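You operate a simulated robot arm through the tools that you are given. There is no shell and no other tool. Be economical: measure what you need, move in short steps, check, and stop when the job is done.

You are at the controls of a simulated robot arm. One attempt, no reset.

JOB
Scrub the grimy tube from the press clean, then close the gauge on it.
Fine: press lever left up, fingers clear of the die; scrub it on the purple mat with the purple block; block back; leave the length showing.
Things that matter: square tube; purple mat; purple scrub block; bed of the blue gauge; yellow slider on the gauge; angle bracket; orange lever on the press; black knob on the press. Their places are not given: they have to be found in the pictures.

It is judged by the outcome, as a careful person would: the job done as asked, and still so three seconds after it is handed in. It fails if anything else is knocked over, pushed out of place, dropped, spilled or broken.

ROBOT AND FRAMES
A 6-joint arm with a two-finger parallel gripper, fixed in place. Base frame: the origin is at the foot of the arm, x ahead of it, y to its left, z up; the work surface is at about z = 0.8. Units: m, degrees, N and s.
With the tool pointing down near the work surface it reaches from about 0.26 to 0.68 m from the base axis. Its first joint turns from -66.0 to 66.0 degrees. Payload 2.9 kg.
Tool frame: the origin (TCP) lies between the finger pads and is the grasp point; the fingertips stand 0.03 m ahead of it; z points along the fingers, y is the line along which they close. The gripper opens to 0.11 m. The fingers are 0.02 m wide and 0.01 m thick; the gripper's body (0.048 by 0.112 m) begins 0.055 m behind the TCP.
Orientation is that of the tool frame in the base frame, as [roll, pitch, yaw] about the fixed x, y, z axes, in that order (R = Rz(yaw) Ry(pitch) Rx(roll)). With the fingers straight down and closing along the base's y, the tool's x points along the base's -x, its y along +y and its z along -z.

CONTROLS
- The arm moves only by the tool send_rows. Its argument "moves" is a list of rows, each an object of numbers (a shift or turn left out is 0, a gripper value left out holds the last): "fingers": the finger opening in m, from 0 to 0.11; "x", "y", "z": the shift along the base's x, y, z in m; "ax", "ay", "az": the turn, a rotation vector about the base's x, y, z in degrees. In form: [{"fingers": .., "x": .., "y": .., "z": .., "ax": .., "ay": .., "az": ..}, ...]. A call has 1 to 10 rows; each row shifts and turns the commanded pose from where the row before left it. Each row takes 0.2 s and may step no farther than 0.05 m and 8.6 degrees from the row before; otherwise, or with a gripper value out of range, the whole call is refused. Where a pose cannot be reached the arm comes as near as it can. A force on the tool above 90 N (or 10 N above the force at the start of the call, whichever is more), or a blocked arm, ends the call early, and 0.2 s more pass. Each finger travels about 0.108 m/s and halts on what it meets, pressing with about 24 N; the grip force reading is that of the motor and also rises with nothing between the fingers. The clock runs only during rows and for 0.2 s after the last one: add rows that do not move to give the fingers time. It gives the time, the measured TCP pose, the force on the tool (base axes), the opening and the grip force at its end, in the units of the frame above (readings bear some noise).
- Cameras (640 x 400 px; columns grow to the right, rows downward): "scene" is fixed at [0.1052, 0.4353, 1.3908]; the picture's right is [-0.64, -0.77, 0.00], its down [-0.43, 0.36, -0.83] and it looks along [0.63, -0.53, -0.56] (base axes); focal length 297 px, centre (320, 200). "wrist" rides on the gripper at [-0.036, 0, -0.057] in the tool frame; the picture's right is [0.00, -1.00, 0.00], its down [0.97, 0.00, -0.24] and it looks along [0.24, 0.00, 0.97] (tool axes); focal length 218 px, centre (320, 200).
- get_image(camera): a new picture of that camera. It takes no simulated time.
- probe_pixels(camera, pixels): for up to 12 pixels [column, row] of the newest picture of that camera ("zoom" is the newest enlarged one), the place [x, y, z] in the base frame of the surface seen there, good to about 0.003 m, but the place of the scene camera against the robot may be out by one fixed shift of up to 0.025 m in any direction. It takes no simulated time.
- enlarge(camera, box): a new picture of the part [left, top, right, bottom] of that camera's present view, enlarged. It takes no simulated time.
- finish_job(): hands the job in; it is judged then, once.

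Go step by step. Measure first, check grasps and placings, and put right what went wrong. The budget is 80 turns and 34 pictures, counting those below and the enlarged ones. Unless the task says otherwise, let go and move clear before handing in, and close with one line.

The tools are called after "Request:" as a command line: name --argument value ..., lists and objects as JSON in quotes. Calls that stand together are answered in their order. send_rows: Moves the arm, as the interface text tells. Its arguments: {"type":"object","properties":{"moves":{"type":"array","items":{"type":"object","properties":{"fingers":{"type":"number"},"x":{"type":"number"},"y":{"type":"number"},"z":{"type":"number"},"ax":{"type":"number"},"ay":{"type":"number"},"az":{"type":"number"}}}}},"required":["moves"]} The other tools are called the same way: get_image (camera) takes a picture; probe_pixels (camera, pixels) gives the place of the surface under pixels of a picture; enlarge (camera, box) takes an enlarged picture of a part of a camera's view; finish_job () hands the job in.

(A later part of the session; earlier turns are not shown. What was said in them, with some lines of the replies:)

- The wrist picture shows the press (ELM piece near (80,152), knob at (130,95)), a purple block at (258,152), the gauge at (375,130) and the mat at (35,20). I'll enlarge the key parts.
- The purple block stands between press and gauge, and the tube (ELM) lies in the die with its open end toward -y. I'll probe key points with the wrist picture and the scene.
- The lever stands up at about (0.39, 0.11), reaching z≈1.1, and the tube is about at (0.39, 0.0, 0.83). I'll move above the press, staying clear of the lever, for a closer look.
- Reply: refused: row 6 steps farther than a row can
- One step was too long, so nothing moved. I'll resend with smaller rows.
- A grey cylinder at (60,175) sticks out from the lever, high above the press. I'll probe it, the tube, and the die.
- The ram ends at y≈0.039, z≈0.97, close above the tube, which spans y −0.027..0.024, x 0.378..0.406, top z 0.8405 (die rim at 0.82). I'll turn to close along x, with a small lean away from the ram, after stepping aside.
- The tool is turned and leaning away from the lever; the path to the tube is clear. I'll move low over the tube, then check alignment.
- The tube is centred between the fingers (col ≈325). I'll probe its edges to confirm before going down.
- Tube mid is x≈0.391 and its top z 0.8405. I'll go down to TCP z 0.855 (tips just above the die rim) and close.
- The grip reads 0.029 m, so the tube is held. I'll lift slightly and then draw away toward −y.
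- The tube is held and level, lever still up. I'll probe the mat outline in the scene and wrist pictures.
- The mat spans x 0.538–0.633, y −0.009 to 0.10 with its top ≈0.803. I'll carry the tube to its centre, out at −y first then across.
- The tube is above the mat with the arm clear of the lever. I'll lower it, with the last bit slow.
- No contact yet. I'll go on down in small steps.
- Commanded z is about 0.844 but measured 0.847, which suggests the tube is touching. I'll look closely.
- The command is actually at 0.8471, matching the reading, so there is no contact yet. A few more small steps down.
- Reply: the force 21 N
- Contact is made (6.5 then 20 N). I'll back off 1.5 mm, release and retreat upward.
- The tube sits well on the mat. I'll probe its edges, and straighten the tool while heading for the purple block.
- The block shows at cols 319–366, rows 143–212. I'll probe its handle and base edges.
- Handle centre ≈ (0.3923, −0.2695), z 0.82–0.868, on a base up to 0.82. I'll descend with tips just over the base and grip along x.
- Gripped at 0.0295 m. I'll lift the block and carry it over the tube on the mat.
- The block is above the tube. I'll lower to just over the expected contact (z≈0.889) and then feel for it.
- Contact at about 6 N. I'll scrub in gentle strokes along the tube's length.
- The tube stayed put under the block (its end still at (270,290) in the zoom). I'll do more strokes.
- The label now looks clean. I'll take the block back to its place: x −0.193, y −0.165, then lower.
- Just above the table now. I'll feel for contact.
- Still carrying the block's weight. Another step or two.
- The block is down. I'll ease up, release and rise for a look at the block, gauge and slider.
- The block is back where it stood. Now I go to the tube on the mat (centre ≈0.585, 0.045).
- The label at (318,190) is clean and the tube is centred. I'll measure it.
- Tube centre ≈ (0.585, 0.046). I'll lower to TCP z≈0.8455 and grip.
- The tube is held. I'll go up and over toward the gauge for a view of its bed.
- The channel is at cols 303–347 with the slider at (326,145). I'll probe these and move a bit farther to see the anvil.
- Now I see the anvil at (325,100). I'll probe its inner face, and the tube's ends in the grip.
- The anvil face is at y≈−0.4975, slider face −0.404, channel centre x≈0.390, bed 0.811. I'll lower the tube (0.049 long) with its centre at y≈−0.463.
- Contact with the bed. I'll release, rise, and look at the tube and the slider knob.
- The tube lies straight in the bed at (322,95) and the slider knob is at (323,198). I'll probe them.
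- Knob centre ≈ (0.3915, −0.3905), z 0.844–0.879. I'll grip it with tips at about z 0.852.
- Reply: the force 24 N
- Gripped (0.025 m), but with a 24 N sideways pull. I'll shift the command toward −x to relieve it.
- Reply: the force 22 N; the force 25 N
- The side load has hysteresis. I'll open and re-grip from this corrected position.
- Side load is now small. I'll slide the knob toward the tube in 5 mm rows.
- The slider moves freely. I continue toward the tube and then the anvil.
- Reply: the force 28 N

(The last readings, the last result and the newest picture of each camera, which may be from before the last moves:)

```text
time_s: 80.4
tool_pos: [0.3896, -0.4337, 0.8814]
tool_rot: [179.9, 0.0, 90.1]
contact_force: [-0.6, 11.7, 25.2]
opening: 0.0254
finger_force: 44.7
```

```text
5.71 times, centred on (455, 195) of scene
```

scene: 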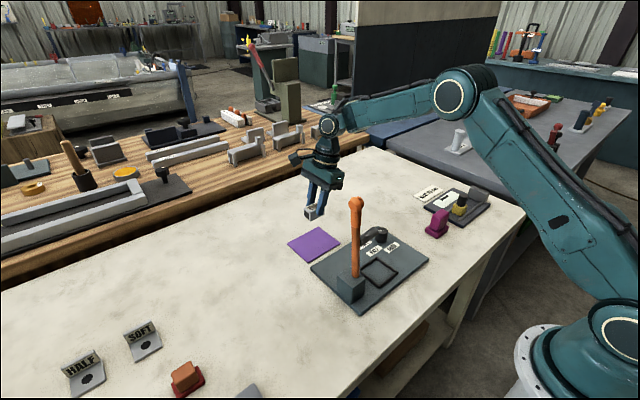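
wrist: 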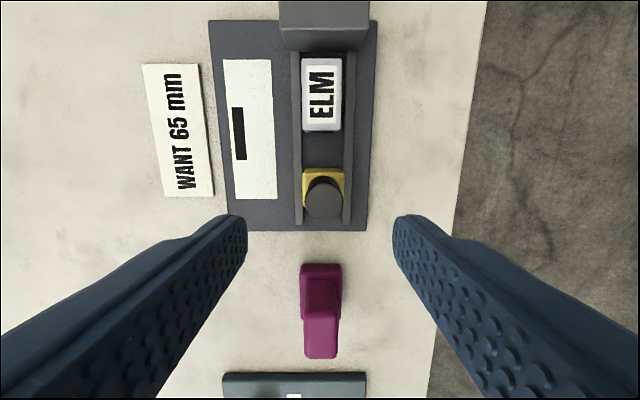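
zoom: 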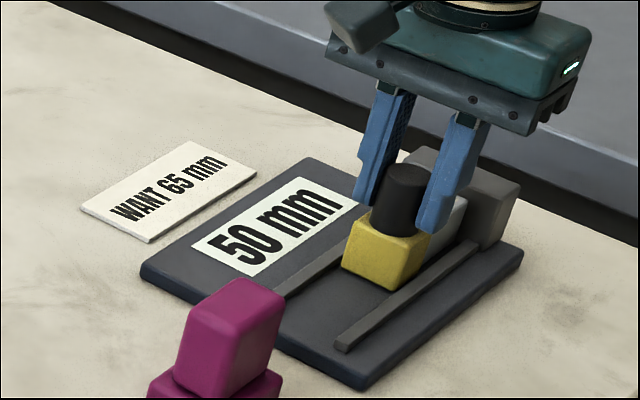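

The gauge reads "50 mm" and Fy rose to 11.7 N, so the slider is closed on the tube against the anvil. I'll ease slightly, let go and move clear.

Request:
send_rows --moves '[{"y": 0.0007}, {"fingers": 0.045}, {}, {}, {"z": 0.03}, {"z": 0.04}, {"z": 0.04}, {"y": 0.04, "x": 0.01}, {"y": 0.04}, {}]'

Request:
get_image --camera "wrist"

Request:
get_image --camera "scene"

```text
time_s: 82.6
tool_pos: [0.3979, -0.3557, 0.9931]
tool_rot: [180.0, 0.0, 90.0]
contact_force: [-1.3, -0.2, 0.1]
opening: 0.0451
finger_force: 0.0
```

```text
5 pictures are left
```

wrist: 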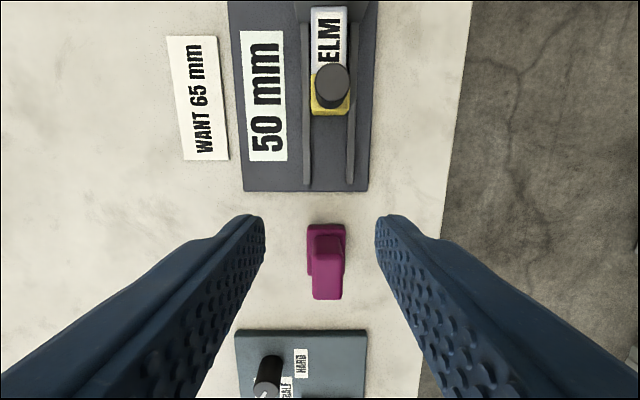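

```text
4 pictures are left
```

scene: 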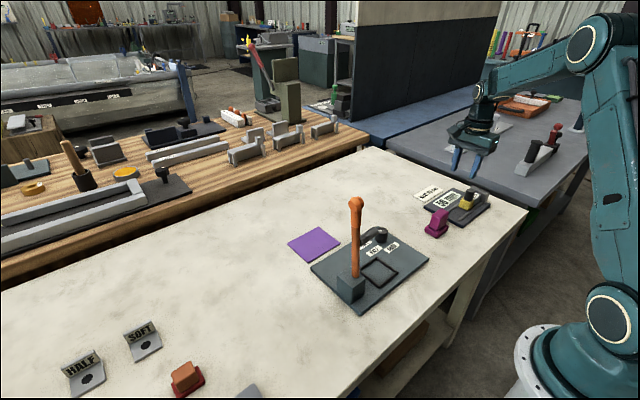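

The gauge still shows "50 mm" with the slider on the clean tube, the block is back, the lever is up, and the arm is clear. I'll hand in.

Request:
finish_job

```text
The job is handed in.
```

The job is done and handed in: the tube's grimy label face is scrubbed clean, the purple block is back in its place, the press lever is still up, and the gauge is closed on the tube. It reads 50 mm, while the card beside the gauge asks for 65 mm.
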